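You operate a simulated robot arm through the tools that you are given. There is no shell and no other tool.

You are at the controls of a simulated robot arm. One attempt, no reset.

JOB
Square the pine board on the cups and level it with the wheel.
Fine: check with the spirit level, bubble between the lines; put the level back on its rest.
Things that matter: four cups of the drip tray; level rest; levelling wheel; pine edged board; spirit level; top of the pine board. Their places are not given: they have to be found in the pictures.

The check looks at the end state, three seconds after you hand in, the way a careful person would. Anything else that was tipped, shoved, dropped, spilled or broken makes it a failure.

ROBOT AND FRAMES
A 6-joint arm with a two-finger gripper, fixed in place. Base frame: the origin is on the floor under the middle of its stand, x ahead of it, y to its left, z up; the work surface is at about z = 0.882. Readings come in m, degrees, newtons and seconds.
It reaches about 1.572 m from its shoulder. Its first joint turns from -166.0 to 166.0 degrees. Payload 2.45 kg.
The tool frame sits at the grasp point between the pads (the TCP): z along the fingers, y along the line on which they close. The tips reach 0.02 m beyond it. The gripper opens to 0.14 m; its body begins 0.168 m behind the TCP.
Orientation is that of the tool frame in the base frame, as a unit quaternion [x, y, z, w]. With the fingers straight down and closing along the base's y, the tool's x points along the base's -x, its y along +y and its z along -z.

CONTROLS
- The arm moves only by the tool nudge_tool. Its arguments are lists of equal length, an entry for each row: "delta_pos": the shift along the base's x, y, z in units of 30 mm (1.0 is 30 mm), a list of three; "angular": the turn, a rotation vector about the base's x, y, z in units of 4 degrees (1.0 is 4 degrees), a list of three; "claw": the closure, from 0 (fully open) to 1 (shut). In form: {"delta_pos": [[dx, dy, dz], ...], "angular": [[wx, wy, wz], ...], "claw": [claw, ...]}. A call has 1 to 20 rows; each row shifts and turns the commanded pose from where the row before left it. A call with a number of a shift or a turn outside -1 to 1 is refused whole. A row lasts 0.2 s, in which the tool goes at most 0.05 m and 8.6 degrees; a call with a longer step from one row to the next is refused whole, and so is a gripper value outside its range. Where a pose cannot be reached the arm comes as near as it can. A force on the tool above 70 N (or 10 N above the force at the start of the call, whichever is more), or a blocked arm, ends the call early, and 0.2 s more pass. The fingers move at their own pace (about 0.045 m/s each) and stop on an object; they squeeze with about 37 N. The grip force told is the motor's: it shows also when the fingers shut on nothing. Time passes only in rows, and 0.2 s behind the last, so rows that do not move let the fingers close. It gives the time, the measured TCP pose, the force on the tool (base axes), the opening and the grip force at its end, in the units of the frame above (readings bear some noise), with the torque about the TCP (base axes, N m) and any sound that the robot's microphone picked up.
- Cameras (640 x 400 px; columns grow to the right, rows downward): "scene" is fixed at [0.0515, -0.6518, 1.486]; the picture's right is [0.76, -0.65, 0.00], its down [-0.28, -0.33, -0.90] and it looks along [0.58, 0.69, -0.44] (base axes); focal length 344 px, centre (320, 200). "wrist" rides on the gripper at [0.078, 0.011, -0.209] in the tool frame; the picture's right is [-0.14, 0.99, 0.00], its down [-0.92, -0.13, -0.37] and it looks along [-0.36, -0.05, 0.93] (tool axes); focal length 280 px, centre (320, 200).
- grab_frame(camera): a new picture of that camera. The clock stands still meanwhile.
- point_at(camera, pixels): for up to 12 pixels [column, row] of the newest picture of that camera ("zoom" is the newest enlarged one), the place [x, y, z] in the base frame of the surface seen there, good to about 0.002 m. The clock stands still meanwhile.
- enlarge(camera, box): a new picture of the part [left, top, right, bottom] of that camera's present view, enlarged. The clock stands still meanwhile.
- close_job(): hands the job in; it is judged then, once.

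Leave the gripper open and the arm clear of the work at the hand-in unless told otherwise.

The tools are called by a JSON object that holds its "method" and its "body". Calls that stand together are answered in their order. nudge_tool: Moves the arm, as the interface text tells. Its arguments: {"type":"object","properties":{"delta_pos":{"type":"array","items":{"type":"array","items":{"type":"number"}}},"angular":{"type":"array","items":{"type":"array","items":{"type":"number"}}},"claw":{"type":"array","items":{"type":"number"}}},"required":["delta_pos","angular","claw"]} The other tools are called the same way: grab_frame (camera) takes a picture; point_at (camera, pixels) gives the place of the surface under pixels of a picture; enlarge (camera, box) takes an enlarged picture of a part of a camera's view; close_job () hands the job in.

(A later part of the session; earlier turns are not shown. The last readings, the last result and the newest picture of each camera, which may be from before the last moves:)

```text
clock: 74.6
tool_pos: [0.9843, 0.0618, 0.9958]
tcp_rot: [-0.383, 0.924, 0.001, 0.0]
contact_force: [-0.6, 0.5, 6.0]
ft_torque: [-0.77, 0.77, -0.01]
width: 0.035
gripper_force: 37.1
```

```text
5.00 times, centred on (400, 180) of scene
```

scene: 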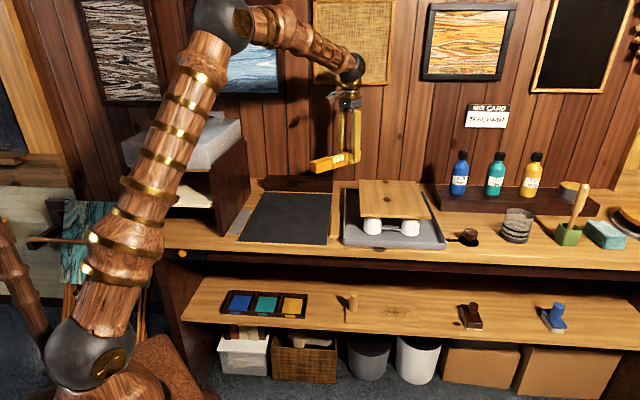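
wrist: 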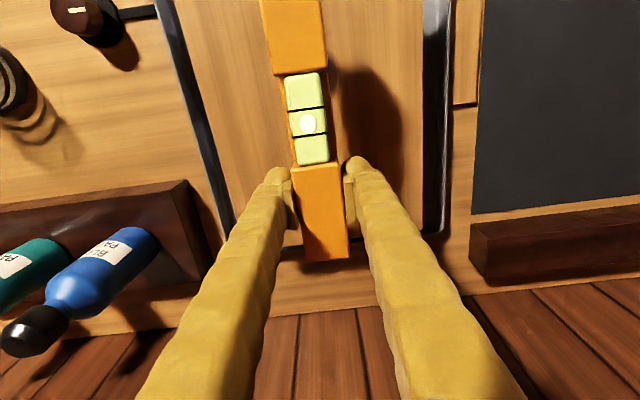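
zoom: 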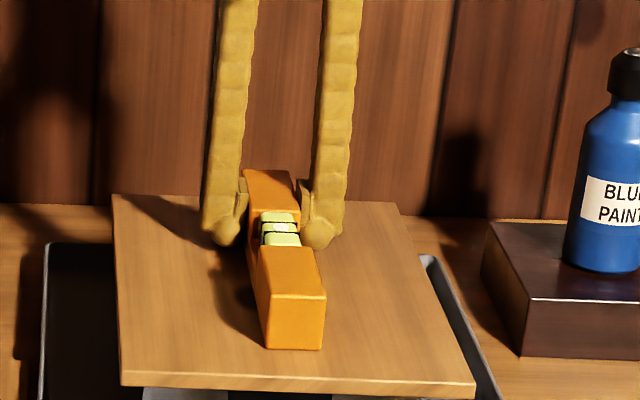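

The level's front end has touched first (6 N and a pitching torque), so it hangs about 1.8° nose-down in the grip. I'll pitch the gripper slightly nose-up while lowering the gripped end about 4 mm.

{"method": "nudge_tool", "body": {"delta_pos": [[0, 0, -0.045], [0, 0, -0.045], [0, 0, -0.045], [0, 0, 0]], "angular": [[-0.1, 0.1, 0], [-0.1, 0.1, 0], [-0.1, 0.1, 0], [0, 0, 0]], "claw": [0.9, 0.9, 0.9, 0.9]}}

{"method": "enlarge", "body": {"camera": "scene", "box": [350, 140, 450, 220]}}

{"method": "grab_frame", "body": {"camera": "wrist"}}

```text
clock: 75.6
tool_pos: [0.9861, 0.0608, 0.992]
tcp_rot: [-0.382, 0.924, -0.006, -0.013]
contact_force: [1.2, 8.3, 29.1]
ft_torque: [0.16, 0.0, -0.02]
width: 0.0346
gripper_force: 36.8
```

```text
5.00 times, centred on (400, 180) of scene
```

zoom: 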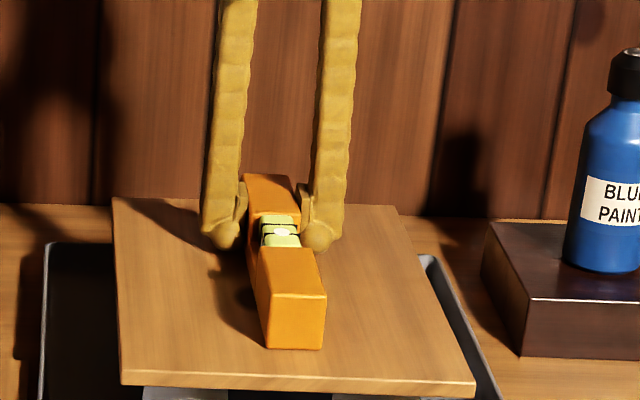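

```text
taken
```

wrist: 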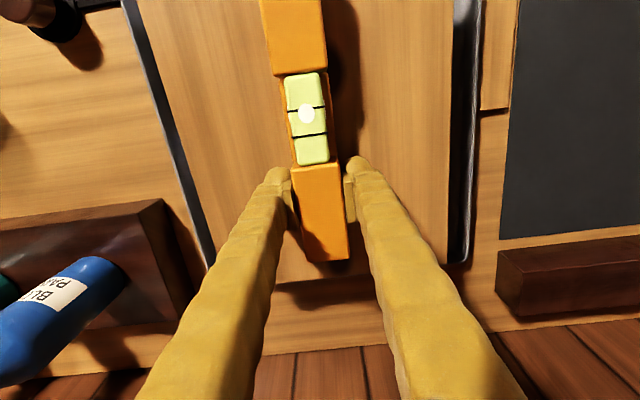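

The level is flat on the board now, but I am pressing with 29 N. I'll raise 1 mm to relieve that, then open the fingers.

{"method": "nudge_tool", "body": {"delta_pos": [[0, 0, 0.03], [0, 0, 0]], "angular": [[0, 0, 0], [0, 0, 0]], "claw": [0.9, 0.9]}}

```text
clock: 76.2
tool_pos: [0.9856, 0.0615, 0.9914]
tcp_rot: [-0.383, 0.924, -0.005, -0.014]
contact_force: [0.4, 6.3, 22.5]
ft_torque: [0.26, -0.24, 0.04]
width: 0.0347
gripper_force: 37.1
```

{"method": "nudge_tool", "body": {"delta_pos": [[0, 0, 0.05], [0, 0, 0.03], [0, 0, 0]], "angular": [[0, 0, 0], [0, 0, 0], [0, 0, 0]], "claw": [0.9, 0.9, 0.9]}}

```text
clock: 77.0
tool_pos: [0.9848, 0.0611, 0.9943]
tcp_rot: [-0.383, 0.924, -0.007, -0.014]
contact_force: [0.4, 0.6, -1.2]
ft_torque: [0.06, -0.08, 0.01]
width: 0.0344
gripper_force: 37.3
```

The force is nearly zero, so the level is just off the board. I'll lower 1.5 mm and open the fingers slowly.

{"method": "nudge_tool", "body": {"delta_pos": [[0, 0, -0.05], [0, 0, 0], [0, 0, 0], [0, 0, 0], [0, 0, 0], [0, 0, 0]], "angular": [[0, 0, 0], [0, 0, 0], [0, 0, 0], [0, 0, 0], [0, 0, 0], [0, 0, 0]], "claw": [0.9, 0.9, 0.7, 0.6, 0.5, 0.4]}}

{"method": "enlarge", "body": {"camera": "wrist", "box": [240, 40, 400, 260]}}

{"method": "enlarge", "body": {"camera": "scene", "box": [350, 140, 450, 220]}}

```text
clock: 78.4
tool_pos: [0.985, 0.061, 0.9922]
tcp_rot: [-0.382, 0.924, -0.005, -0.015]
contact_force: [-0.5, 0.6, -0.5]
ft_torque: [-0.01, 0.01, -0.01]
width: 0.084
gripper_force: 0.2
```

```text
1.82 times, centred on (320, 150) of wrist
```

zoom: 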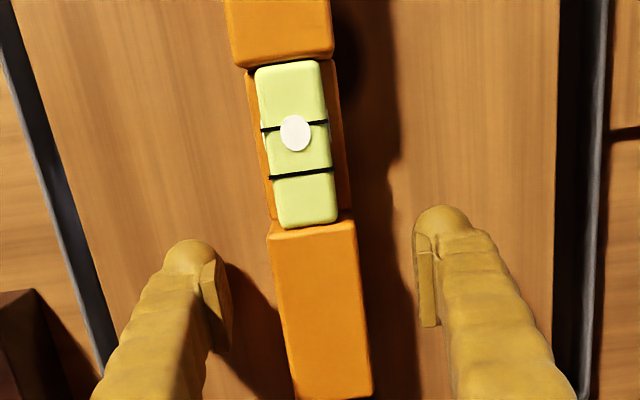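

```text
5.00 times, centred on (400, 180) of scene
```

zoom: 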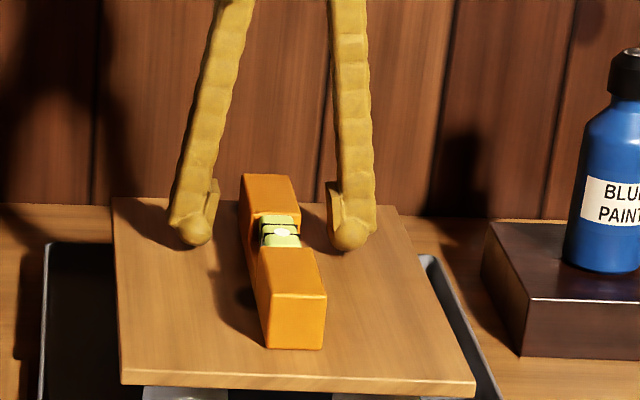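

The level rests on the board and the bubble looks displaced toward the front line. I'll lift the gripper clear, let it settle, and look again.

{"method": "nudge_tool", "body": {"delta_pos": [[0, 0, 0.5], [0, 0, 0.8], [0, 0, 0.8], [0, 0, 0.8], [0, 0, 0.8], [0, 0, 0], [0, 0, 0]], "angular": [[0, 0, 0], [0, 0, 0], [0, 0, 0], [0.15, -0.15, 0], [0.15, -0.15, 0], [0, 0, 0], [0, 0, 0]], "claw": [0.4, 0.4, 0.4, 0.4, 0.4, 0.4, 0.4]}}

{"method": "enlarge", "body": {"camera": "wrist", "box": [270, 60, 370, 160]}}

{"method": "enlarge", "body": {"camera": "scene", "box": [385, 165, 435, 215]}}

{"method": "point_at", "body": {"camera": "scene", "pixels": [[360, 181], [414, 183], [362, 216], [428, 218], [375, 182], [380, 217], [350, 229], [415, 217]]}}

```text
clock: 80.0
tool_pos: [0.9869, 0.063, 1.1013]
tcp_rot: [-0.382, 0.924, 0.0, 0.0]
contact_force: [0.3, -0.5, -0.1]
ft_torque: [0.04, 0.02, 0.0]
width: 0.0838
gripper_force: 0.1
```

```text
4.00 times, centred on (320, 110) of wrist
```

zoom: 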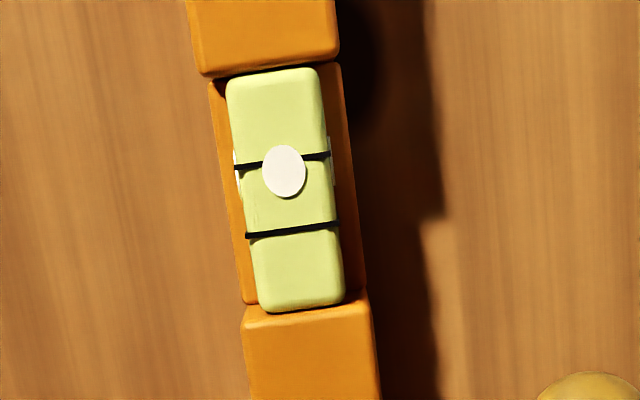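

```text
8.00 times, centred on (410, 190) of scene
```

zoom: 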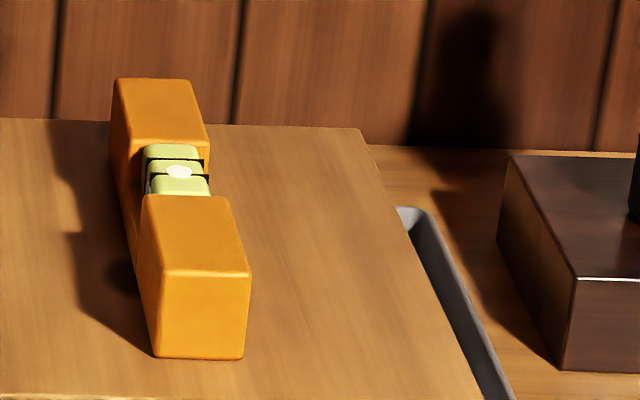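

```text
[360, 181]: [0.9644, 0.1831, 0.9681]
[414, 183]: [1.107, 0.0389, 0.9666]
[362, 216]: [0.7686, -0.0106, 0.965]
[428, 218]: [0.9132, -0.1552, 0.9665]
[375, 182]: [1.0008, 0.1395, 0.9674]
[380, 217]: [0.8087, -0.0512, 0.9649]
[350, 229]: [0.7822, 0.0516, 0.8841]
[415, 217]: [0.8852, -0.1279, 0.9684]
```

The bubble (y≈171) sits toward the front line (lines at y≈160 and 230), so the front appears to be slightly high. To check for any bias in my point readings, I'll sample the bench surface in front of and behind the tray.

{"method": "point_at", "body": {"camera": "scene", "pixels": [[345, 250], [365, 251], [385, 252], [405, 253], [425, 254], [345, 183], [350, 183], [422, 186], [428, 190], [432, 196]]}}

{"method": "point_at", "body": {"camera": "scene", "pixels": [[362, 182], [370, 182], [380, 182], [408, 184], [413, 184], [364, 214], [375, 215], [385, 216], [408, 217], [425, 218]]}}

```text
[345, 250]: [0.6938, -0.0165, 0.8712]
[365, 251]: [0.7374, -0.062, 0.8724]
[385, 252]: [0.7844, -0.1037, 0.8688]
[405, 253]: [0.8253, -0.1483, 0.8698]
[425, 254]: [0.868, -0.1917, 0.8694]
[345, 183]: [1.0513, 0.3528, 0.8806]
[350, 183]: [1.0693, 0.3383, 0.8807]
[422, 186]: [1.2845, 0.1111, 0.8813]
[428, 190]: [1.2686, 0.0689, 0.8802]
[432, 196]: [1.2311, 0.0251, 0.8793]
```

```text
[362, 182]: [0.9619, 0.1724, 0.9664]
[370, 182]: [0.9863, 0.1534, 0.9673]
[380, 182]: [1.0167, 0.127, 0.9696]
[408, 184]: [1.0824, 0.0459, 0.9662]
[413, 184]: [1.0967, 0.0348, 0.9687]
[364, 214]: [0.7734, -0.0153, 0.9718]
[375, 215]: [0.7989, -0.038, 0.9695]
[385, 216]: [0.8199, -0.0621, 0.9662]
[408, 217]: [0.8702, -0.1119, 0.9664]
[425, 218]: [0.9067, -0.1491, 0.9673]
```

Front and back z readings now agree within noise, so I trust the bubble: the front is slightly high and I overshot a little. I'll return to the wheel (keeping the current yaw) to turn it back a bit.

{"method": "nudge_tool", "body": {"delta_pos": [[0.104, -0.93, 0], [0.104, -0.93, 0], [0.104, -0.93, 0], [0.104, -0.93, 0], [0.104, -0.93, 0], [0.104, -0.93, 0], [0.104, -0.93, 0], [0.104, -0.93, 0], [0.104, -0.93, 0], [0.104, -0.93, 0], [0.104, -0.93, 0], [0, 0, -0.94], [0, 0, -0.94], [0, 0, -0.94], [0, 0, -0.94], [0, 0, -0.94], [0, 0, 0]], "angular": [[0, 0, 0], [0, 0, 0], [0, 0, 0], [0, 0, 0], [0, 0, 0], [0, 0, 0], [0, 0, 0], [0, 0, 0], [0, 0, 0], [0, 0, 0], [0, 0, 0], [0, 0, 0], [0, 0, 0], [0, 0, 0], [0, 0, 0], [0, 0, 0], [0, 0, 0]], "claw": [0.4, 0.4, 0.4, 0.4, 0.4, 0.4, 0.4, 0.4, 0.4, 0.4, 0.4, 0.4, 0.4, 0.4, 0.4, 0.4, 0.4]}}

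{"method": "enlarge", "body": {"camera": "wrist", "box": [280, 150, 360, 200]}}

{"method": "enlarge", "body": {"camera": "scene", "box": [370, 150, 500, 260]}}

```text
clock: 83.6
tool_pos: [1.0195, -0.2455, 0.9631]
tcp_rot: [-0.383, 0.924, 0.0, 0.0]
contact_force: [0.9, 0.6, 0.5]
ft_torque: [-0.03, 0.03, 0.0]
width: 0.0841
gripper_force: 0.0
```

```text
8.00 times, centred on (320, 175) of wrist
```

zoom: 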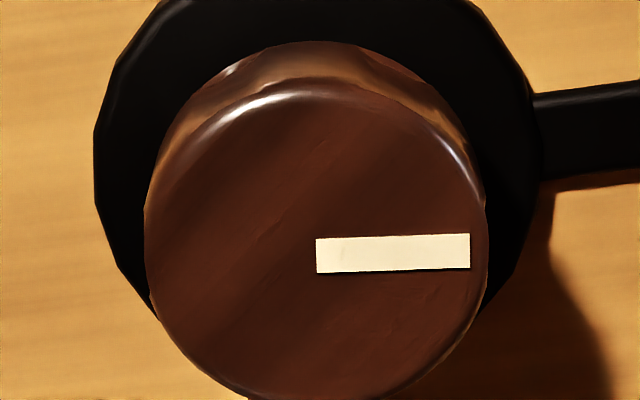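

```text
3.64 times, centred on (435, 205) of scene
```

zoom: 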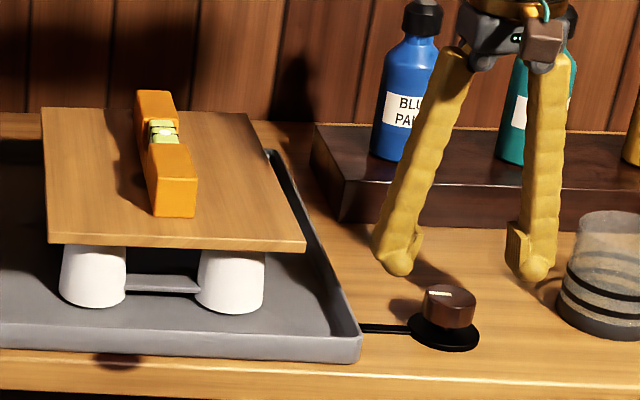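

The knob is about 1.3 mm further back than the gripper axis, so I'll correct that. First I'll measure the jar's left side for clearance to the right finger.

{"method": "point_at", "body": {"camera": "zoom", "pixels": [[562, 305], [568, 280], [575, 250], [600, 335], [548, 262], [530, 278], [515, 265]]}}

```text
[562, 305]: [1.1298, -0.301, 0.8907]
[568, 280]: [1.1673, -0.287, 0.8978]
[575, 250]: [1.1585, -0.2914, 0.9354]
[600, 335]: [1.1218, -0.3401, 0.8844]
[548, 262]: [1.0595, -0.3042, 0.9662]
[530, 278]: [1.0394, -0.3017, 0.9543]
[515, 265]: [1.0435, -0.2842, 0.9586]
```

The jar is 45 mm away, which is safe. I'll correct 1.3 mm, descend, grip, and turn the wheel back -24°.

{"method": "nudge_tool", "body": {"delta_pos": [[0.03, 0.03, -0.55], [0, 0, -0.55], [0, 0, -0.55], [0, 0, 0], [0, 0, 0], [0, 0, 0], [0, 0, 0], [0, 0, 0], [0, 0, 0], [0, 0, 0]], "angular": [[0, 0, 0], [0, 0, 0], [0, 0, 0], [0, 0, 0], [0, 0, 0], [0, 0, 0], [0, 0, 0], [0, 0, 0], [0, 0, 0], [0, 0, 0]], "claw": [0.4, 0.4, 0.4, 0.4, 0.6, 0.7, 0.75, 0.75, 0.75, 0.75]}}

{"method": "nudge_tool", "body": {"delta_pos": [[0, 0, 0], [0, 0, 0], [0, 0, 0], [0, 0, 0], [0, 0, 0], [0, 0, 0], [0, 0, 0], [0, 0, 0]], "angular": [[0, 0, -1], [0, 0, -1], [0, 0, -1], [0, 0, -1], [0, 0, -1], [0, 0, -1], [0, 0, 0], [0, 0, 0]], "claw": [0.75, 0.75, 0.75, 0.75, 0.75, 0.75, 0.75, 0.75]}}

{"method": "enlarge", "body": {"camera": "scene", "box": [390, 170, 422, 195]}}

```text
clock: 85.8
tool_pos: [1.0205, -0.2449, 0.9131]
tcp_rot: [-0.382, 0.924, 0.0, 0.0]
contact_force: [9.0, -7.7, -2.5]
ft_torque: [-0.06, -0.11, 0.0]
width: 0.0402
gripper_force: 45.2
```

```text
clock: 87.6
tool_pos: [1.0194, -0.2455, 0.9125]
tcp_rot: [-0.182, 0.983, 0.001, 0.0]
contact_force: [-7.8, 19.1, -4.0]
ft_torque: [0.16, 0.1, 0.04]
width: 0.0406
gripper_force: 44.7
```

```text
16.00 times, centred on (406, 182) of scene
```

zoom: 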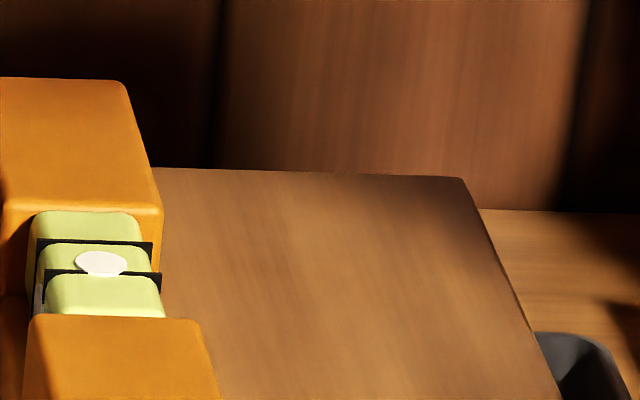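

I'll zoom tighter on the vial to read the bubble.

{"method": "enlarge", "body": {"camera": "scene", "box": [388, 178, 404, 190]}}

```text
16.00 times, centred on (396, 184) of scene
```

zoom: 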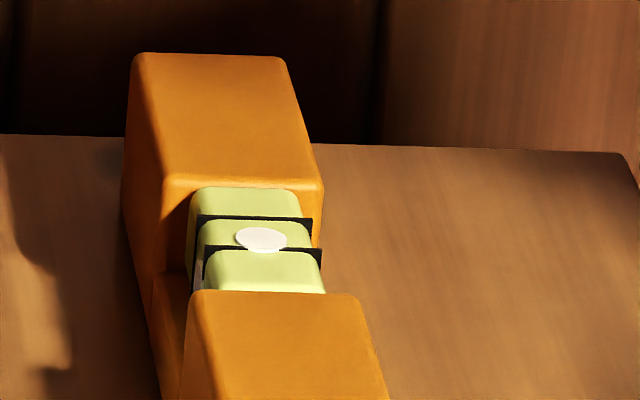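

In this view the bubble centre is at y≈239 between lines at 216 and 248, so it still leans to the front line. I'll turn another -24° and compare in the same zoom.

{"method": "nudge_tool", "body": {"delta_pos": [[0, 0, 0], [0, 0, 0], [0, 0, 0], [0, 0, 0], [0, 0, 0], [0, 0, 0], [0, 0, 0], [0, 0, 0], [0, 0, 0]], "angular": [[0, 0, -1], [0, 0, -1], [0, 0, -1], [0, 0, -1], [0, 0, -1], [0, 0, -1], [0, 0, 0], [0, 0, 0], [0, 0, 0]], "claw": [0.75, 0.75, 0.75, 0.75, 0.75, 0.75, 0.75, 0.75, 0.75]}}

{"method": "enlarge", "body": {"camera": "scene", "box": [388, 178, 404, 190]}}

```text
clock: 89.6
tool_pos: [1.0202, -0.2434, 0.913]
tcp_rot: [0.026, 1.0, 0.0, 0.0]
contact_force: [-7.3, 43.2, -4.7]
ft_torque: [0.37, 0.17, 0.08]
width: 0.0403
gripper_force: 45.1
```

```text
16.00 times, centred on (396, 184) of scene
```

zoom: 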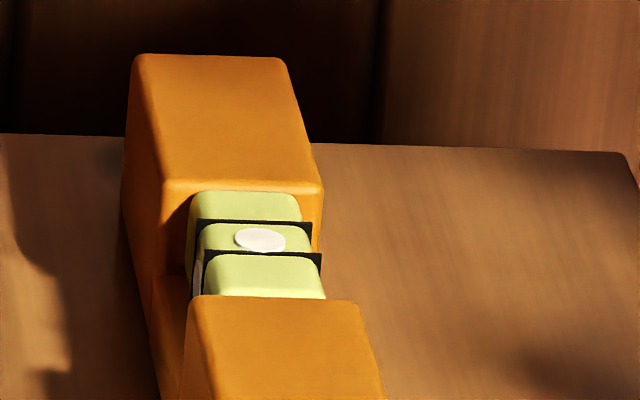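

The bubble offset fell from +7 to +3 px (half-spacing 16), so about 18° more is needed. I'll relieve the side load (+43 N in y) with a 1 mm shift and turn another -16°.

{"method": "nudge_tool", "body": {"delta_pos": [[-0.005, 0.035, 0], [0, 0, 0], [0, 0, 0], [0, 0, 0], [0, 0, 0], [0, 0, 0], [0, 0, 0], [0, 0, 0]], "angular": [[0, 0, 0], [0, 0, -1], [0, 0, -1], [0, 0, -1], [0, 0, -1], [0, 0, 0], [0, 0, 0], [0, 0, 0]], "claw": [0.75, 0.75, 0.75, 0.75, 0.75, 0.75, 0.75, 0.75]}}

{"method": "enlarge", "body": {"camera": "scene", "box": [388, 178, 404, 190]}}

```text
clock: 91.4
tool_pos: [1.0208, -0.2425, 0.9129]
tcp_rot: [0.165, 0.986, 0.0, 0.0]
contact_force: [1.5, 23.1, -12.1]
ft_torque: [0.24, 0.04, 0.05]
width: 0.0405
gripper_force: 45.4
```

```text
16.00 times, centred on (396, 184) of scene
```

zoom: 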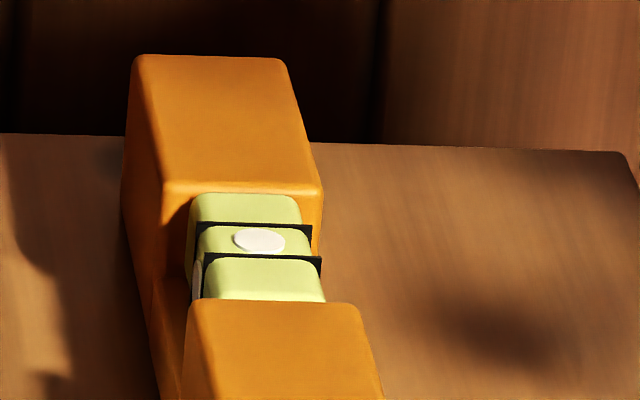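

The bubble (centre y≈241) is now midway between the lines (224 and 257). I'll relieve the remaining side load, then open and lift off.

{"method": "nudge_tool", "body": {"delta_pos": [[0, 0.027, -0.015], [0, 0, 0], [0, 0, 0], [0, 0, 0], [0, 0, 0], [0, 0, 0]], "angular": [[0, 0, 0], [0, 0, 0], [0, 0, 0], [0, 0, 0], [0, 0, 0], [0, 0, 0]], "claw": [0.75, 0.75, 0.6, 0.5, 0.4, 0.4]}}

{"method": "nudge_tool", "body": {"delta_pos": [[0, 0, 0.8], [0, 0, 0.9], [0, 0, 0.9], [0, 0, 0.9], [0, 0, 0.9], [0, 0, 0.9], [0, 0, 0]], "angular": [[0, 0, 0], [0, 0, 0], [0, 0, 0], [0, 0, 0], [0, 0, 0], [0, 0, 0], [0, 0, 0]], "claw": [0.4, 0.4, 0.4, 0.4, 0.4, 0.4, 0.4]}}

{"method": "enlarge", "body": {"camera": "scene", "box": [388, 178, 404, 190]}}

{"method": "grab_frame", "body": {"camera": "scene"}}

```text
clock: 92.8
tool_pos: [1.021, -0.243, 0.9132]
tcp_rot: [0.165, 0.986, 0.0, 0.0]
contact_force: [0.2, -0.3, 0.4]
ft_torque: [0.01, 0.01, 0.01]
width: 0.084
gripper_force: 0.0
```

```text
clock: 94.4
tool_pos: [1.0194, -0.2431, 1.0703]
tcp_rot: [0.165, 0.986, 0.0, -0.001]
contact_force: [-0.1, 0.3, 0.6]
ft_torque: [-0.02, -0.01, 0.0]
width: 0.0839
gripper_force: 0.0
```

```text
16.00 times, centred on (396, 184) of scene
```

zoom: 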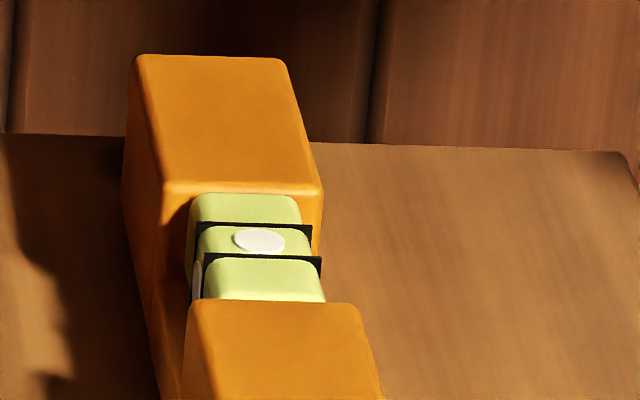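

```text
taken
```

scene: 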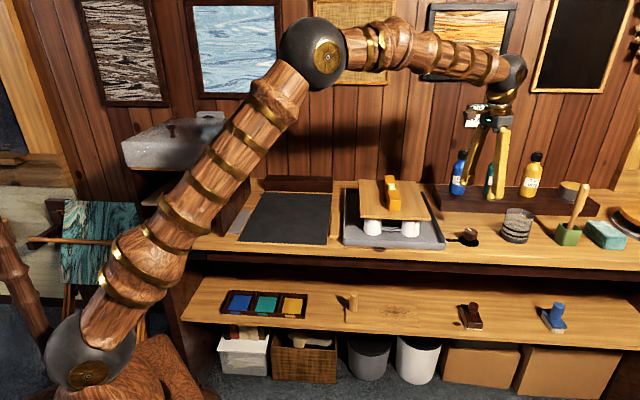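

The bubble stays centred after release. Now I'll go back above the level (turning to yaw +45°) to inspect the bubble from above and pick the level up.

{"method": "nudge_tool", "body": {"delta_pos": [[-0.0717, 0.633, 0.0625], [-0.0717, 0.633, 0.0625], [-0.0717, 0.633, 0.0625], [-0.0717, 0.633, 0.0625], [-0.0717, 0.633, 0.0625], [-0.0717, 0.633, 0.0625], [-0.0717, 0.633, 0.0625], [-0.0717, 0.633, 0.0625], [-0.0717, 0.633, 0.0625], [-0.0717, 0.633, 0.0625], [-0.0717, 0.633, 0.0625], [-0.0717, 0.633, 0.0625], [-0.0717, 0.633, 0.0625], [-0.0717, 0.633, 0.0625], [-0.0717, 0.633, 0.0625], [-0.0717, 0.633, 0.0625], [0, 0, 0]], "angular": [[0, 0, 1], [0, 0, 1], [0, 0, 1], [0, 0, 1], [0, 0, 1], [0, 0, 1], [0, 0, 1], [0, 0, 1], [0, 0, 1], [0, 0, 1], [0, 0, 1], [0, 0, 1], [0, 0, 1], [0, 0, 1], [0, 0, 1], [0, 0, 1], [0, 0, 0]], "claw": [0.4, 0.4, 0.4, 0.4, 0.4, 0.4, 0.4, 0.4, 0.4, 0.4, 0.4, 0.4, 0.4, 0.4, 0.4, 0.4, 0.4]}}

{"method": "grab_frame", "body": {"camera": "wrist"}}

{"method": "enlarge", "body": {"camera": "wrist", "box": [270, 60, 370, 160]}}

```text
clock: 98.0
tool_pos: [0.9866, 0.0612, 1.1028]
tcp_rot: [-0.383, 0.924, 0.0, 0.001]
contact_force: [-0.2, 0.7, -0.5]
ft_torque: [0.0, 0.01, 0.0]
width: 0.0839
gripper_force: 0.0
```

```text
taken
```

wrist: 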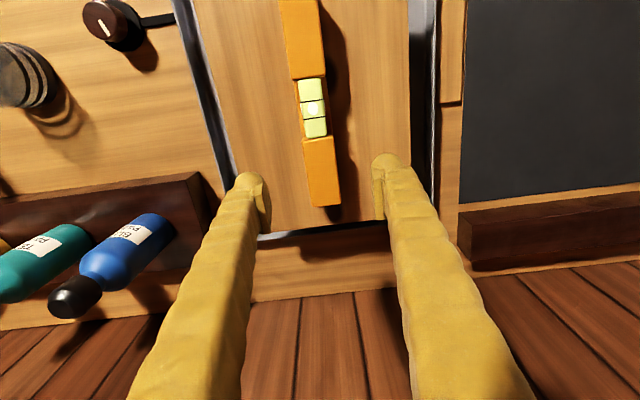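

```text
4.00 times, centred on (320, 110) of wrist
```

zoom: 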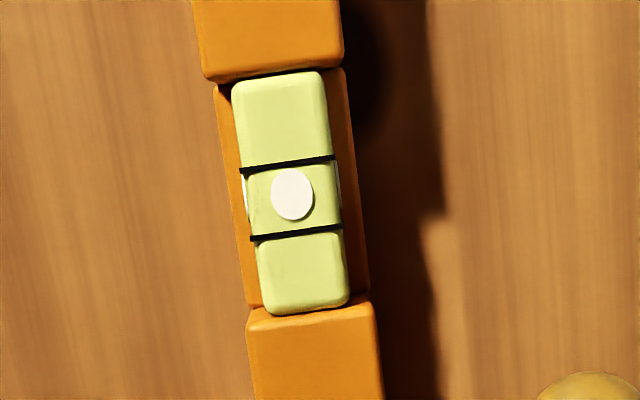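

Seen from straight above, the bubble (y≈194) is fully between the lines (164 and 233), only 13% of the half-spacing toward the front. One small correction of about -15° on the wheel should centre it, so I'll do that while the level is still on the board.

{"method": "nudge_tool", "body": {"delta_pos": [[0.104, -0.924, 0], [0.104, -0.924, 0], [0.104, -0.924, 0], [0.104, -0.924, 0], [0.104, -0.924, 0], [0.104, -0.924, 0], [0.104, -0.924, 0], [0.104, -0.924, 0], [0.104, -0.924, 0], [0.104, -0.924, 0], [0.104, -0.924, 0], [0, 0, -0.94], [0, 0, -0.94], [0, 0, -0.94], [0, 0, -0.94], [0, 0, -0.94], [0, 0, 0]], "angular": [[0, 0, 0], [0, 0, 0], [0, 0, 0], [0, 0, 0], [0, 0, 0], [0, 0, 0], [0, 0, 0], [0, 0, 0], [0, 0, 0], [0, 0, 0], [0, 0, 0], [0, 0, 0], [0, 0, 0], [0, 0, 0], [0, 0, 0], [0, 0, 0], [0, 0, 0]], "claw": [0.4, 0.4, 0.4, 0.4, 0.4, 0.4, 0.4, 0.4, 0.4, 0.4, 0.4, 0.4, 0.4, 0.4, 0.4, 0.4, 0.4]}}

{"method": "enlarge", "body": {"camera": "wrist", "box": [280, 150, 360, 200]}}

```text
clock: 101.6
tool_pos: [1.0194, -0.2439, 0.9598]
tcp_rot: [-0.382, 0.924, 0.0, 0.001]
contact_force: [0.0, -0.6, -0.3]
ft_torque: [-0.01, -0.03, 0.02]
width: 0.084
gripper_force: 0.1
```

```text
8.00 times, centred on (320, 175) of wrist
```

zoom: 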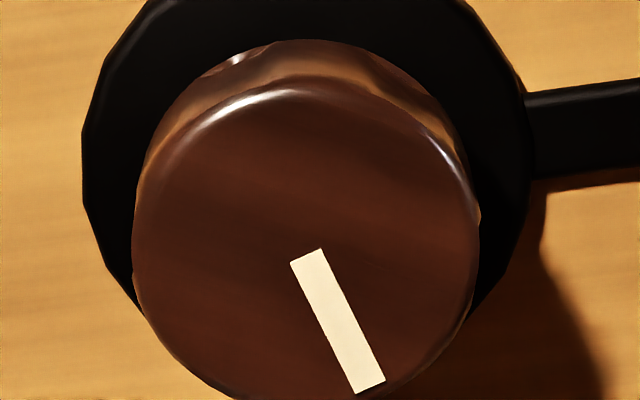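

The knob is about 1.6 mm to the right of the axis, so I'll correct that, descend, grip, and turn -16°.

{"method": "nudge_tool", "body": {"delta_pos": [[0.038, -0.038, -0.5], [0, 0, -0.55], [0, 0, -0.5], [0, 0, 0], [0, 0, 0], [0, 0, 0], [0, 0, 0], [0, 0, 0], [0, 0, 0], [0, 0, 0]], "angular": [[0, 0, 0], [0, 0, 0], [0, 0, 0], [0, 0, 0], [0, 0, 0], [0, 0, 0], [0, 0, 0], [0, 0, 0], [0, 0, 0], [0, 0, 0]], "claw": [0.4, 0.4, 0.4, 0.4, 0.6, 0.7, 0.75, 0.75, 0.75, 0.75]}}

{"method": "nudge_tool", "body": {"delta_pos": [[0, 0, 0], [0, 0, 0], [0, 0, 0], [0, 0, 0], [0, 0, 0], [0, 0, 0]], "angular": [[0, 0, -1], [0, 0, -1], [0, 0, -1], [0, 0, -1], [0, 0, 0], [0, 0, 0]], "claw": [0.75, 0.75, 0.75, 0.75, 0.75, 0.75]}}

{"method": "enlarge", "body": {"camera": "scene", "box": [388, 178, 404, 190]}}

```text
clock: 103.8
tool_pos: [1.0195, -0.2457, 0.9143]
tcp_rot: [-0.383, 0.924, 0.0, 0.001]
contact_force: [4.4, -10.9, -1.1]
ft_torque: [-0.08, -0.03, -0.04]
width: 0.0417
gripper_force: 5.2
```

```text
clock: 105.2
tool_pos: [1.0191, -0.2441, 0.9147]
tcp_rot: [-0.25, 0.968, 0.0, 0.001]
contact_force: [3.6, -6.9, 5.8]
ft_torque: [-0.08, -0.01, -0.04]
width: 0.0398
gripper_force: 42.9
```

```text
16.00 times, centred on (396, 184) of scene
```

zoom: 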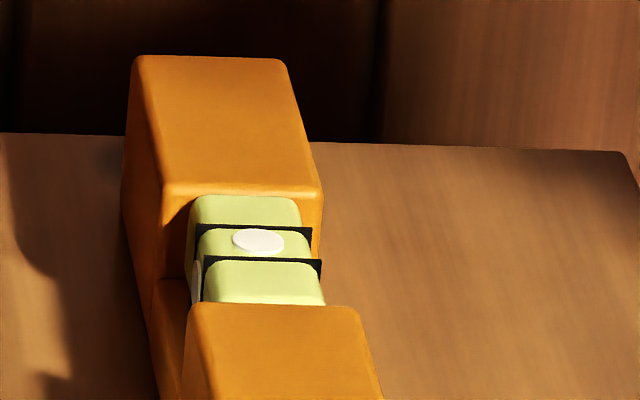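

The bubble shifted about as intended. I'll relax the load, open, lift, and check from above again.

{"method": "nudge_tool", "body": {"delta_pos": [[0, 0, 0], [0, 0, 0], [0, 0, 0], [0, 0, 0], [0, 0, 0.8], [0, 0, 0.9], [0, 0, 0.9], [0, 0, 0.9], [0, 0, 0.9], [0, 0, 0.9]], "angular": [[0, 0, 0], [0, 0, 0], [0, 0, 0], [0, 0, 0], [0, 0, 0], [0, 0, 0], [0, 0, 0], [0, 0, 0], [0, 0, 0], [0, 0, 0]], "claw": [0.6, 0.5, 0.4, 0.4, 0.4, 0.4, 0.4, 0.4, 0.4, 0.4]}}

{"method": "nudge_tool", "body": {"delta_pos": [[-0.09, 0.847, 0.083], [-0.09, 0.847, 0.083], [-0.09, 0.847, 0.083], [-0.09, 0.847, 0.083], [-0.09, 0.847, 0.083], [-0.09, 0.847, 0.083], [-0.09, 0.847, 0.083], [-0.09, 0.847, 0.083], [-0.09, 0.847, 0.083], [-0.09, 0.847, 0.083], [-0.09, 0.847, 0.083], [-0.09, 0.847, 0.083], [0, 0, 0]], "angular": [[0, 0, 0.3333], [0, 0, 0.3333], [0, 0, 0.3333], [0, 0, 0.3333], [0, 0, 0.3333], [0, 0, 0.3333], [0, 0, 0.3333], [0, 0, 0.3333], [0, 0, 0.3333], [0, 0, 0.3333], [0, 0, 0.3333], [0, 0, 0.3337], [0, 0, 0]], "claw": [0.4, 0.4, 0.4, 0.4, 0.4, 0.4, 0.4, 0.4, 0.4, 0.4, 0.4, 0.4, 0.4]}}

{"method": "enlarge", "body": {"camera": "wrist", "box": [270, 60, 370, 160]}}

{"method": "grab_frame", "body": {"camera": "wrist"}}

```text
clock: 107.4
tool_pos: [1.0207, -0.2457, 1.0701]
tcp_rot: [-0.25, 0.968, 0.001, 0.0]
contact_force: [0.0, 0.1, 0.5]
ft_torque: [0.02, 0.0, 0.0]
width: 0.0842
gripper_force: 0.0
```

```text
clock: 110.2
tool_pos: [0.9893, 0.0603, 1.1028]
tcp_rot: [-0.383, 0.924, 0.001, 0.0]
contact_force: [-0.7, 0.8, -0.2]
ft_torque: [0.0, -0.02, -0.01]
width: 0.084
gripper_force: 0.0
```

```text
4.00 times, centred on (320, 110) of wrist
```

zoom: 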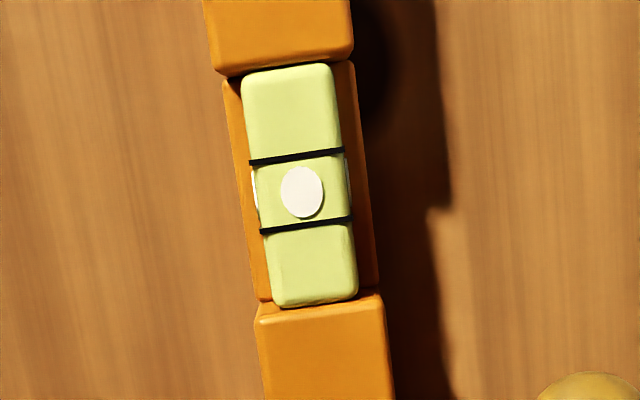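

```text
taken
```

wrist: 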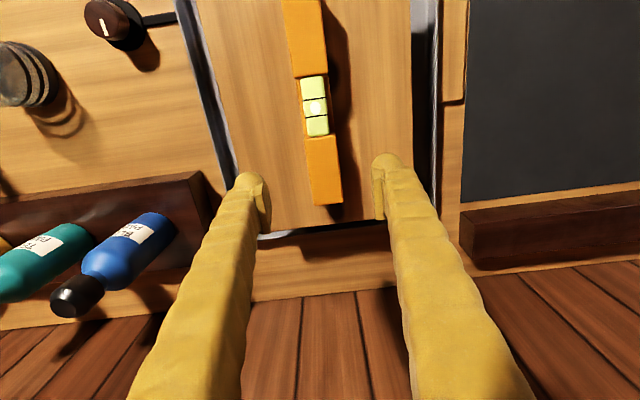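

The bubble is now centred (y≈192, lines 156 and 227). Next I'll pick the level up: shift 6 mm toward its middle and 2 mm left, and descend partway.

{"method": "nudge_tool", "body": {"delta_pos": [[-0.189, -0.094, 0], [0, 0, -0.9], [0, 0, -0.9], [0, 0, -0.7], [0, 0, 0]], "angular": [[0, 0, 0], [0, 0, 0], [0, 0, 0], [0, 0, 0], [0, 0, 0]], "claw": [0.4, 0.4, 0.4, 0.4, 0.4]}}

{"method": "grab_frame", "body": {"camera": "wrist"}}

```text
clock: 111.4
tool_pos: [0.9821, 0.0582, 1.0261]
tcp_rot: [-0.383, 0.924, 0.0, 0.001]
contact_force: [1.0, -0.5, -0.8]
ft_torque: [0.01, -0.02, -0.02]
width: 0.084
gripper_force: 0.1
```

```text
taken
```

wrist: 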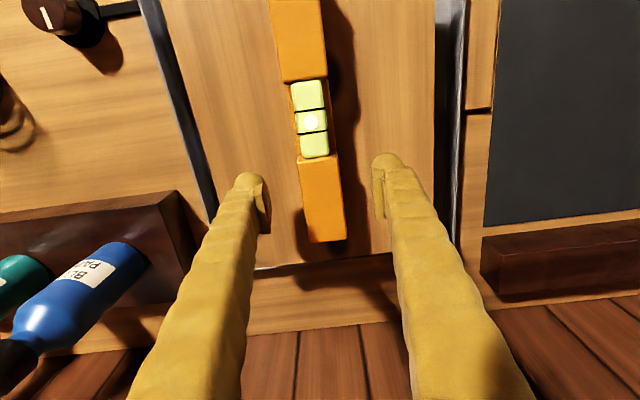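

Aligned. I'll descend to z≈0.991 (tips about 3 mm above the board) and close on the level.

{"method": "nudge_tool", "body": {"delta_pos": [[0, 0, -0.5], [0, 0, -0.5], [0, 0, -0.16], [0, 0, 0], [0, 0, 0], [0, 0, 0], [0, 0, 0], [0, 0, 0], [0, 0, 0], [0, 0, 0], [0, 0, 0], [0, 0, 0]], "angular": [[0, 0, 0], [0, 0, 0], [0, 0, 0], [0, 0, 0], [0, 0, 0], [0, 0, 0], [0, 0, 0], [0, 0, 0], [0, 0, 0], [0, 0, 0], [0, 0, 0], [0, 0, 0]], "claw": [0.4, 0.4, 0.4, 0.5, 0.65, 0.7, 0.75, 0.8, 0.9, 0.9, 0.9, 0.9]}}

{"method": "nudge_tool", "body": {"delta_pos": [[0, 0, 0.03], [0, 0, 0.05], [0, 0, 0.05], [0, 0, 0.07], [0, 0, 0.1], [0, 0, 0.1], [0, 0, 0]], "angular": [[0, 0, 0], [0, 0, 0], [0, 0, 0], [0, 0, 0], [0, 0, 0], [0, 0, 0], [0, 0, 0]], "claw": [0.9, 0.9, 0.9, 0.9, 0.9, 0.9, 0.9]}}

{"method": "enlarge", "body": {"camera": "scene", "box": [340, 130, 450, 240]}}

{"method": "grab_frame", "body": {"camera": "wrist"}}

```text
clock: 114.0
tool_pos: [0.9813, 0.056, 0.9922]
tcp_rot: [-0.382, 0.924, 0.0, 0.0]
contact_force: [0.8, -0.8, -0.3]
ft_torque: [0.02, -0.03, -0.03]
width: 0.035
gripper_force: 36.6
```

```text
clock: 115.6
tool_pos: [0.9822, 0.0564, 1.0046]
tcp_rot: [-0.383, 0.924, 0.001, 0.0]
contact_force: [0.2, 1.0, -1.8]
ft_torque: [0.05, -0.06, 0.0]
width: 0.035
gripper_force: 36.8
```

```text
3.64 times, centred on (395, 185) of scene
```

zoom: 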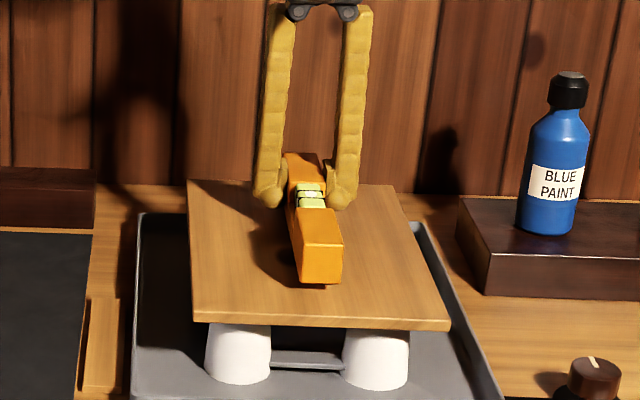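

```text
taken
```

wrist: 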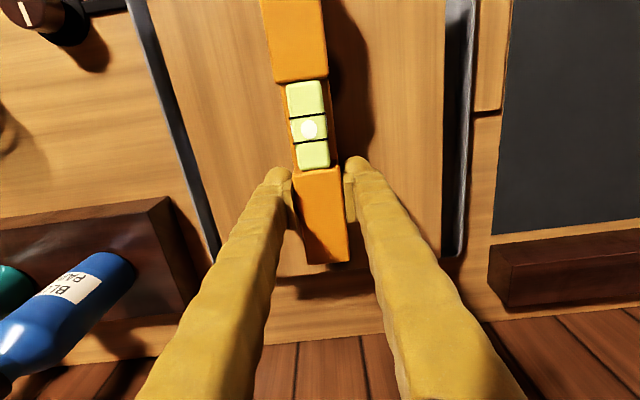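

The level is lifted and horizontal in the grip (bubble centred). I'll measure where its middle is relative to the gripper before carrying it back.

{"method": "point_at", "body": {"camera": "wrist", "pixels": [[309, 128], [300, 82], [314, 166], [318, 215], [296, 40], [325, 258]]}}

{"method": "nudge_tool", "body": {"delta_pos": [[0, 0, 0.15], [0, 0, 0.25], [0, 0, 0.35], [0, 0, 0.35], [0, 0, 0.35], [0, 0, 0.3], [0, 0, 0.15], [0, 0, 0]], "angular": [[0, 0, 0], [0, 0, 0], [0, 0, 0], [0, 0, 0], [0, 0, 0], [0, 0, 0], [0, 0, 0], [0, 0, 0]], "claw": [0.9, 0.9, 0.9, 0.9, 0.9, 0.9, 0.9, 0.9]}}

{"method": "grab_frame", "body": {"camera": "scene"}}

```text
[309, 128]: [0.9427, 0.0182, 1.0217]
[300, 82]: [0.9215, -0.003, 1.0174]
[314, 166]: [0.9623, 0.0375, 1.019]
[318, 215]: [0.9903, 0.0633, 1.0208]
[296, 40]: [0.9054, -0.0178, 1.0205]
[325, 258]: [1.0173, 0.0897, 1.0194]
```

```text
clock: 117.4
tool_pos: [0.9826, 0.0577, 1.0631]
tcp_rot: [-0.383, 0.924, 0.001, -0.001]
contact_force: [0.0, -0.8, -1.4]
ft_torque: [0.06, -0.07, 0.04]
width: 0.0348
gripper_force: 37.4
```

```text
taken
```

scene: 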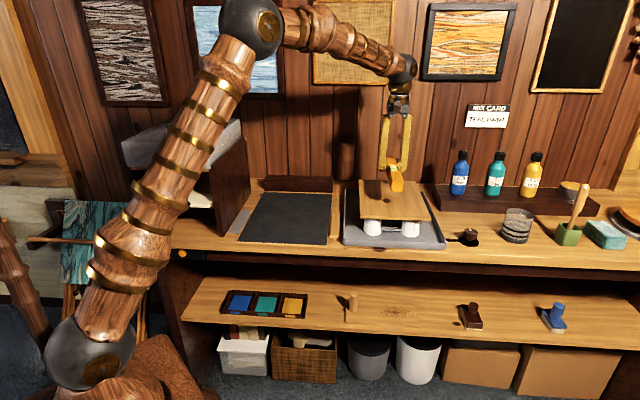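

The level's middle is 55 mm in front of the grip. To centre it on the rest I need TCP s≈0.3535, t≈0.917. I'll carry it back while turning -90°.

{"method": "nudge_tool", "body": {"delta_pos": [[-0.0627, 0.252, 0], [-0.1253, 0.5043, 0], [-0.1253, 0.5043, 0], [-0.1253, 0.5043, 0], [-0.1253, 0.5043, 0], [-0.1253, 0.5043, 0], [-0.1253, 0.5043, 0], [-0.1253, 0.5043, 0], [-0.1253, 0.5043, 0], [-0.1253, 0.5043, 0], [-0.1253, 0.5043, 0], [-0.1253, 0.5043, 0]], "angular": [[0, 0, -0.5], [0, 0, -1], [0, 0, -1], [0, 0, -1], [0, 0, -1], [0, 0, -1], [0, 0, -1], [0, 0, -1], [0, 0, -1], [0, 0, -1], [0, 0, -1], [0, 0, -1]], "claw": [0.9, 0.9, 0.9, 0.9, 0.9, 0.9, 0.9, 0.9, 0.9, 0.9, 0.9, 0.9]}}

{"method": "nudge_tool", "body": {"delta_pos": [[-0.1253, 0.5043, 0], [-0.1253, 0.5043, 0], [-0.1253, 0.5043, 0], [-0.1253, 0.5043, 0], [-0.1253, 0.5043, 0], [-0.1253, 0.5043, 0], [-0.1253, 0.5043, 0], [-0.1253, 0.5043, 0], [-0.1253, 0.5043, 0], [-0.1253, 0.5043, 0], [-0.0627, 0.252, 0], [-0.0627, 0.252, 0], [0, 0, 0]], "angular": [[0, 0, -1], [0, 0, -1], [0, 0, -1], [0, 0, -1], [0, 0, -1], [0, 0, -1], [0, 0, -1], [0, 0, -1], [0, 0, -1], [0, 0, -1], [0, 0, -0.5], [0, 0, -0.5], [0, 0, 0]], "claw": [0.9, 0.9, 0.9, 0.9, 0.9, 0.9, 0.9, 0.9, 0.9, 0.9, 0.9, 0.9, 0.9]}}

{"method": "grab_frame", "body": {"camera": "wrist"}}

{"method": "enlarge", "body": {"camera": "scene", "box": [240, 90, 380, 200]}}

```text
clock: 120.0
tool_pos: [0.937, 0.2304, 1.0626]
tcp_rot: [0.009, 1.0, 0.0, 0.0]
contact_force: [-0.6, 0.2, -1.3]
ft_torque: [0.0, -0.06, -0.01]
width: 0.0348
gripper_force: 36.6
```

```text
clock: 122.8
tool_pos: [0.8953, 0.3981, 1.0619]
tcp_rot: [0.382, 0.924, 0.0, 0.0]
contact_force: [0.2, 0.2, -2.1]
ft_torque: [-0.09, -0.1, 0.02]
width: 0.035
gripper_force: 36.8
```

```text
taken
```

wrist: 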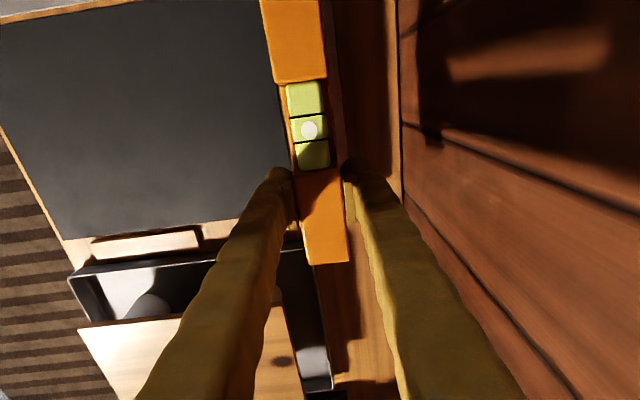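

```text
3.64 times, centred on (310, 145) of scene
```

zoom: 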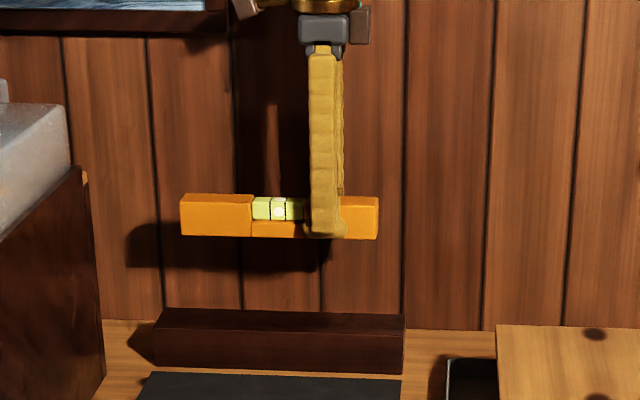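

The level is above its rest. I'll measure the rest's top corners and the level's position to centre it.

{"method": "point_at", "body": {"camera": "zoom", "pixels": [[159, 327], [170, 310], [400, 334], [400, 317], [280, 313], [280, 330], [183, 196], [183, 230], [376, 200], [376, 236], [279, 211], [279, 228]]}}

{"method": "point_at", "body": {"camera": "wrist", "pixels": [[309, 130], [301, 82], [313, 166], [327, 258], [318, 215], [293, 40]]}}

```text
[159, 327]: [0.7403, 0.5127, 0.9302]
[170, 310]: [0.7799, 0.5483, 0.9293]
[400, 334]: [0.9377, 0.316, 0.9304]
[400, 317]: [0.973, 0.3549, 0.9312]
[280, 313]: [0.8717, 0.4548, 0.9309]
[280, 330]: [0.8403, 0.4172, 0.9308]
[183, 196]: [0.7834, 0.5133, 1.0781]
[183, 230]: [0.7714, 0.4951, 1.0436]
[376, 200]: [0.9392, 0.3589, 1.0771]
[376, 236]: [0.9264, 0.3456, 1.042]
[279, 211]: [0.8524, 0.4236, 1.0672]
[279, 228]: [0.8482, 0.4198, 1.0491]
```

```text
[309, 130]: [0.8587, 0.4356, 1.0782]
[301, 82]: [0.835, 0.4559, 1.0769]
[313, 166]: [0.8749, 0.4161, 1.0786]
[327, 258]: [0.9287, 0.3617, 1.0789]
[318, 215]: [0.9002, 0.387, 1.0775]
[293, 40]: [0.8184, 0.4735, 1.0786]
```

The rest spans s 0.160–0.440 and t 0.885–0.941. The level is centred over it (s≈0.300, t≈0.914). I'll lower it to about 5 mm above the rest.

{"method": "nudge_tool", "body": {"delta_pos": [[0, 0, -0.3], [0, 0, -0.5], [0, 0, -0.6], [0, 0, -0.6], [0, 0, -0.6], [0, 0, -0.5], [0, 0, -0.25], [0, 0, 0]], "angular": [[0, 0, 0], [0, 0, 0], [0, 0, 0], [0, 0, 0], [0, 0, 0], [0, 0, 0], [0, 0, 0], [0, 0, 0]], "claw": [0.9, 0.9, 0.9, 0.9, 0.9, 0.9, 0.9, 0.9]}}

{"method": "enlarge", "body": {"camera": "scene", "box": [260, 140, 350, 200]}}

```text
clock: 124.6
tool_pos: [0.8955, 0.3981, 0.9623]
tcp_rot: [0.383, 0.924, 0.001, 0.001]
contact_force: [-0.7, 0.0, -2.1]
ft_torque: [-0.07, -0.05, 0.02]
width: 0.0348
gripper_force: 37.1
```

```text
6.67 times, centred on (305, 170) of scene
```

zoom: 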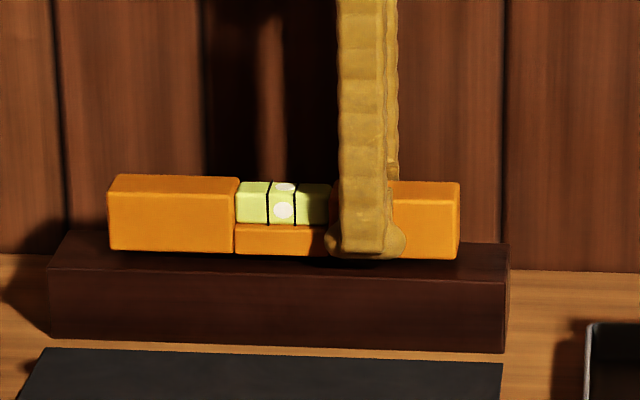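

It hovers just above the rest. I'll lower it in 1.5 mm steps while watching the force.

{"method": "nudge_tool", "body": {"delta_pos": [[0, 0, -0.05], [0, 0, -0.05], [0, 0, -0.05], [0, 0, -0.03], [0, 0, 0]], "angular": [[0, 0, 0], [0, 0, 0], [0, 0, 0], [0, 0, 0], [0, 0, 0]], "claw": [0.9, 0.9, 0.9, 0.9, 0.9]}}

```text
clock: 125.8
tool_pos: [0.8965, 0.3979, 0.9561]
tcp_rot: [0.382, 0.924, 0.0, 0.0]
contact_force: [0.7, 0.3, -2.2]
ft_torque: [-0.05, -0.09, 0.01]
width: 0.0348
gripper_force: 36.7
```

{"method": "nudge_tool", "body": {"delta_pos": [[0, 0, -0.03], [0, 0, -0.02], [0, 0, 0]], "angular": [[0, 0, 0], [0, 0, 0], [0, 0, 0]], "claw": [0.9, 0.9, 0.9]}}

{"method": "enlarge", "body": {"camera": "scene", "box": [260, 140, 350, 200]}}

```text
clock: 126.6
tool_pos: [0.8959, 0.3983, 0.9556]
tcp_rot: [0.383, 0.924, 0.0, 0.0]
contact_force: [1.4, -1.9, 5.8]
ft_torque: [0.73, 0.69, -0.11]
width: 0.0348
gripper_force: 36.9
```

```text
6.67 times, centred on (305, 170) of scene
```

zoom: 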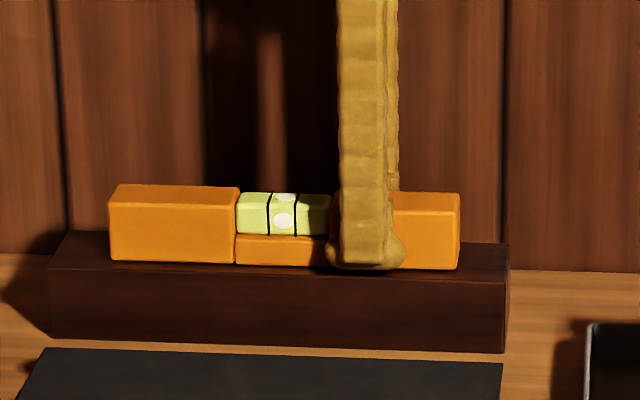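

The left end has touched (6 N). I'll pitch slightly (left end up) and lower the gripped end about 1.5 mm, then check the force.

{"method": "nudge_tool", "body": {"delta_pos": [[0, 0, -0.03], [0, 0, -0.02], [0, 0, 0]], "angular": [[0.06, 0.06, 0], [0.05, 0.05, 0], [0, 0, 0]], "claw": [0.9, 0.9, 0.9]}}

```text
clock: 127.4
tool_pos: [0.8953, 0.3972, 0.9541]
tcp_rot: [0.382, 0.924, 0.003, -0.005]
contact_force: [2.3, -7.5, 22.4]
ft_torque: [-0.12, -0.02, -0.09]
width: 0.0347
gripper_force: 37.0
```

The level is flat on the rest with 22 N of press. I'll ease up about 1.8 mm, then release slowly.

{"method": "nudge_tool", "body": {"delta_pos": [[0, 0, 0.04], [0, 0, 0.02], [0, 0, 0]], "angular": [[0, 0, 0], [0, 0, 0], [0, 0, 0]], "claw": [0.9, 0.9, 0.9]}}

```text
clock: 128.2
tool_pos: [0.8948, 0.3984, 0.9545]
tcp_rot: [0.383, 0.924, 0.002, -0.005]
contact_force: [1.7, 1.7, 1.3]
ft_torque: [-0.04, -0.2, 0.01]
width: 0.0349
gripper_force: 36.6
```

Force is near zero with the level seated. Now I'll open the fingers slowly and lift straight up.

{"method": "nudge_tool", "body": {"delta_pos": [[0, 0, 0], [0, 0, 0], [0, 0, 0], [0, 0, 0], [0, 0, 0], [0, 0, 0]], "angular": [[0, 0, 0], [0, 0, 0], [0, 0, 0], [0, 0, 0], [0, 0, 0], [0, 0, 0]], "claw": [0.72, 0.65, 0.55, 0.45, 0.45, 0.45]}}

{"method": "grab_frame", "body": {"camera": "wrist"}}

{"method": "nudge_tool", "body": {"delta_pos": [[0, 0, 0.4], [0, 0, 0.8], [0, 0, 0.9], [0, 0, 0.9], [0, 0, 0.9], [0, 0, 0.9], [0, 0, 0]], "angular": [[0, 0, 0], [0, 0, 0], [0, 0, 0], [-0.05, -0.05, 0], [-0.06, -0.06, 0], [0, 0, 0], [0, 0, 0]], "claw": [0.45, 0.45, 0.45, 0.45, 0.45, 0.45, 0.45]}}

{"method": "enlarge", "body": {"camera": "scene", "box": [262, 155, 342, 205]}}

{"method": "grab_frame", "body": {"camera": "wrist"}}

```text
clock: 129.6
tool_pos: [0.8961, 0.3984, 0.9546]
tcp_rot: [0.382, 0.924, 0.002, -0.005]
contact_force: [-0.3, 0.4, 0.4]
ft_torque: [-0.02, 0.0, -0.02]
width: 0.0771
gripper_force: 0.1
```

```text
taken
```

wrist: 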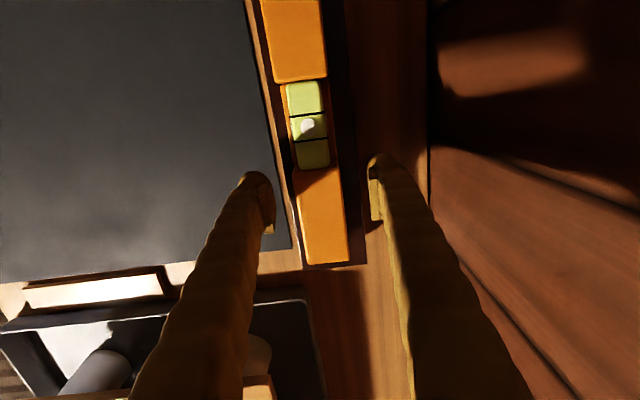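

```text
clock: 131.2
tool_pos: [0.8973, 0.3968, 1.0989]
tcp_rot: [0.383, 0.924, 0.001, 0.0]
contact_force: [0.1, -0.8, -0.7]
ft_torque: [-0.02, -0.03, 0.02]
width: 0.077
gripper_force: 0.0
```

```text
8.00 times, centred on (302, 180) of scene
```

zoom: 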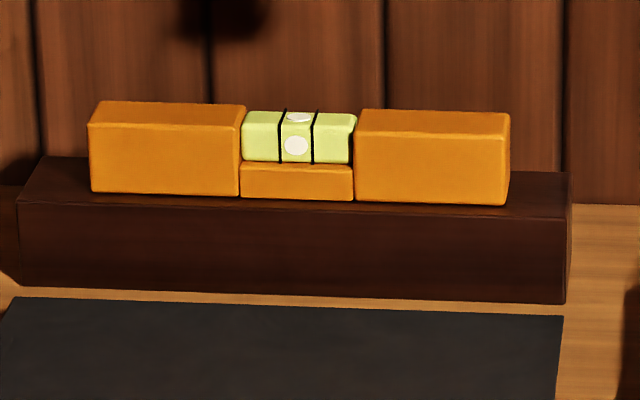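

```text
taken
```

wrist: 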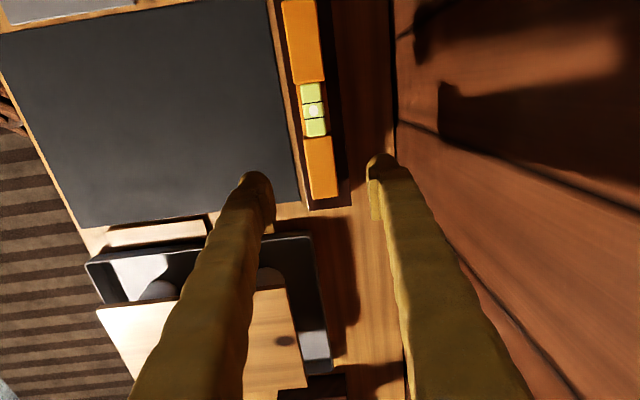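

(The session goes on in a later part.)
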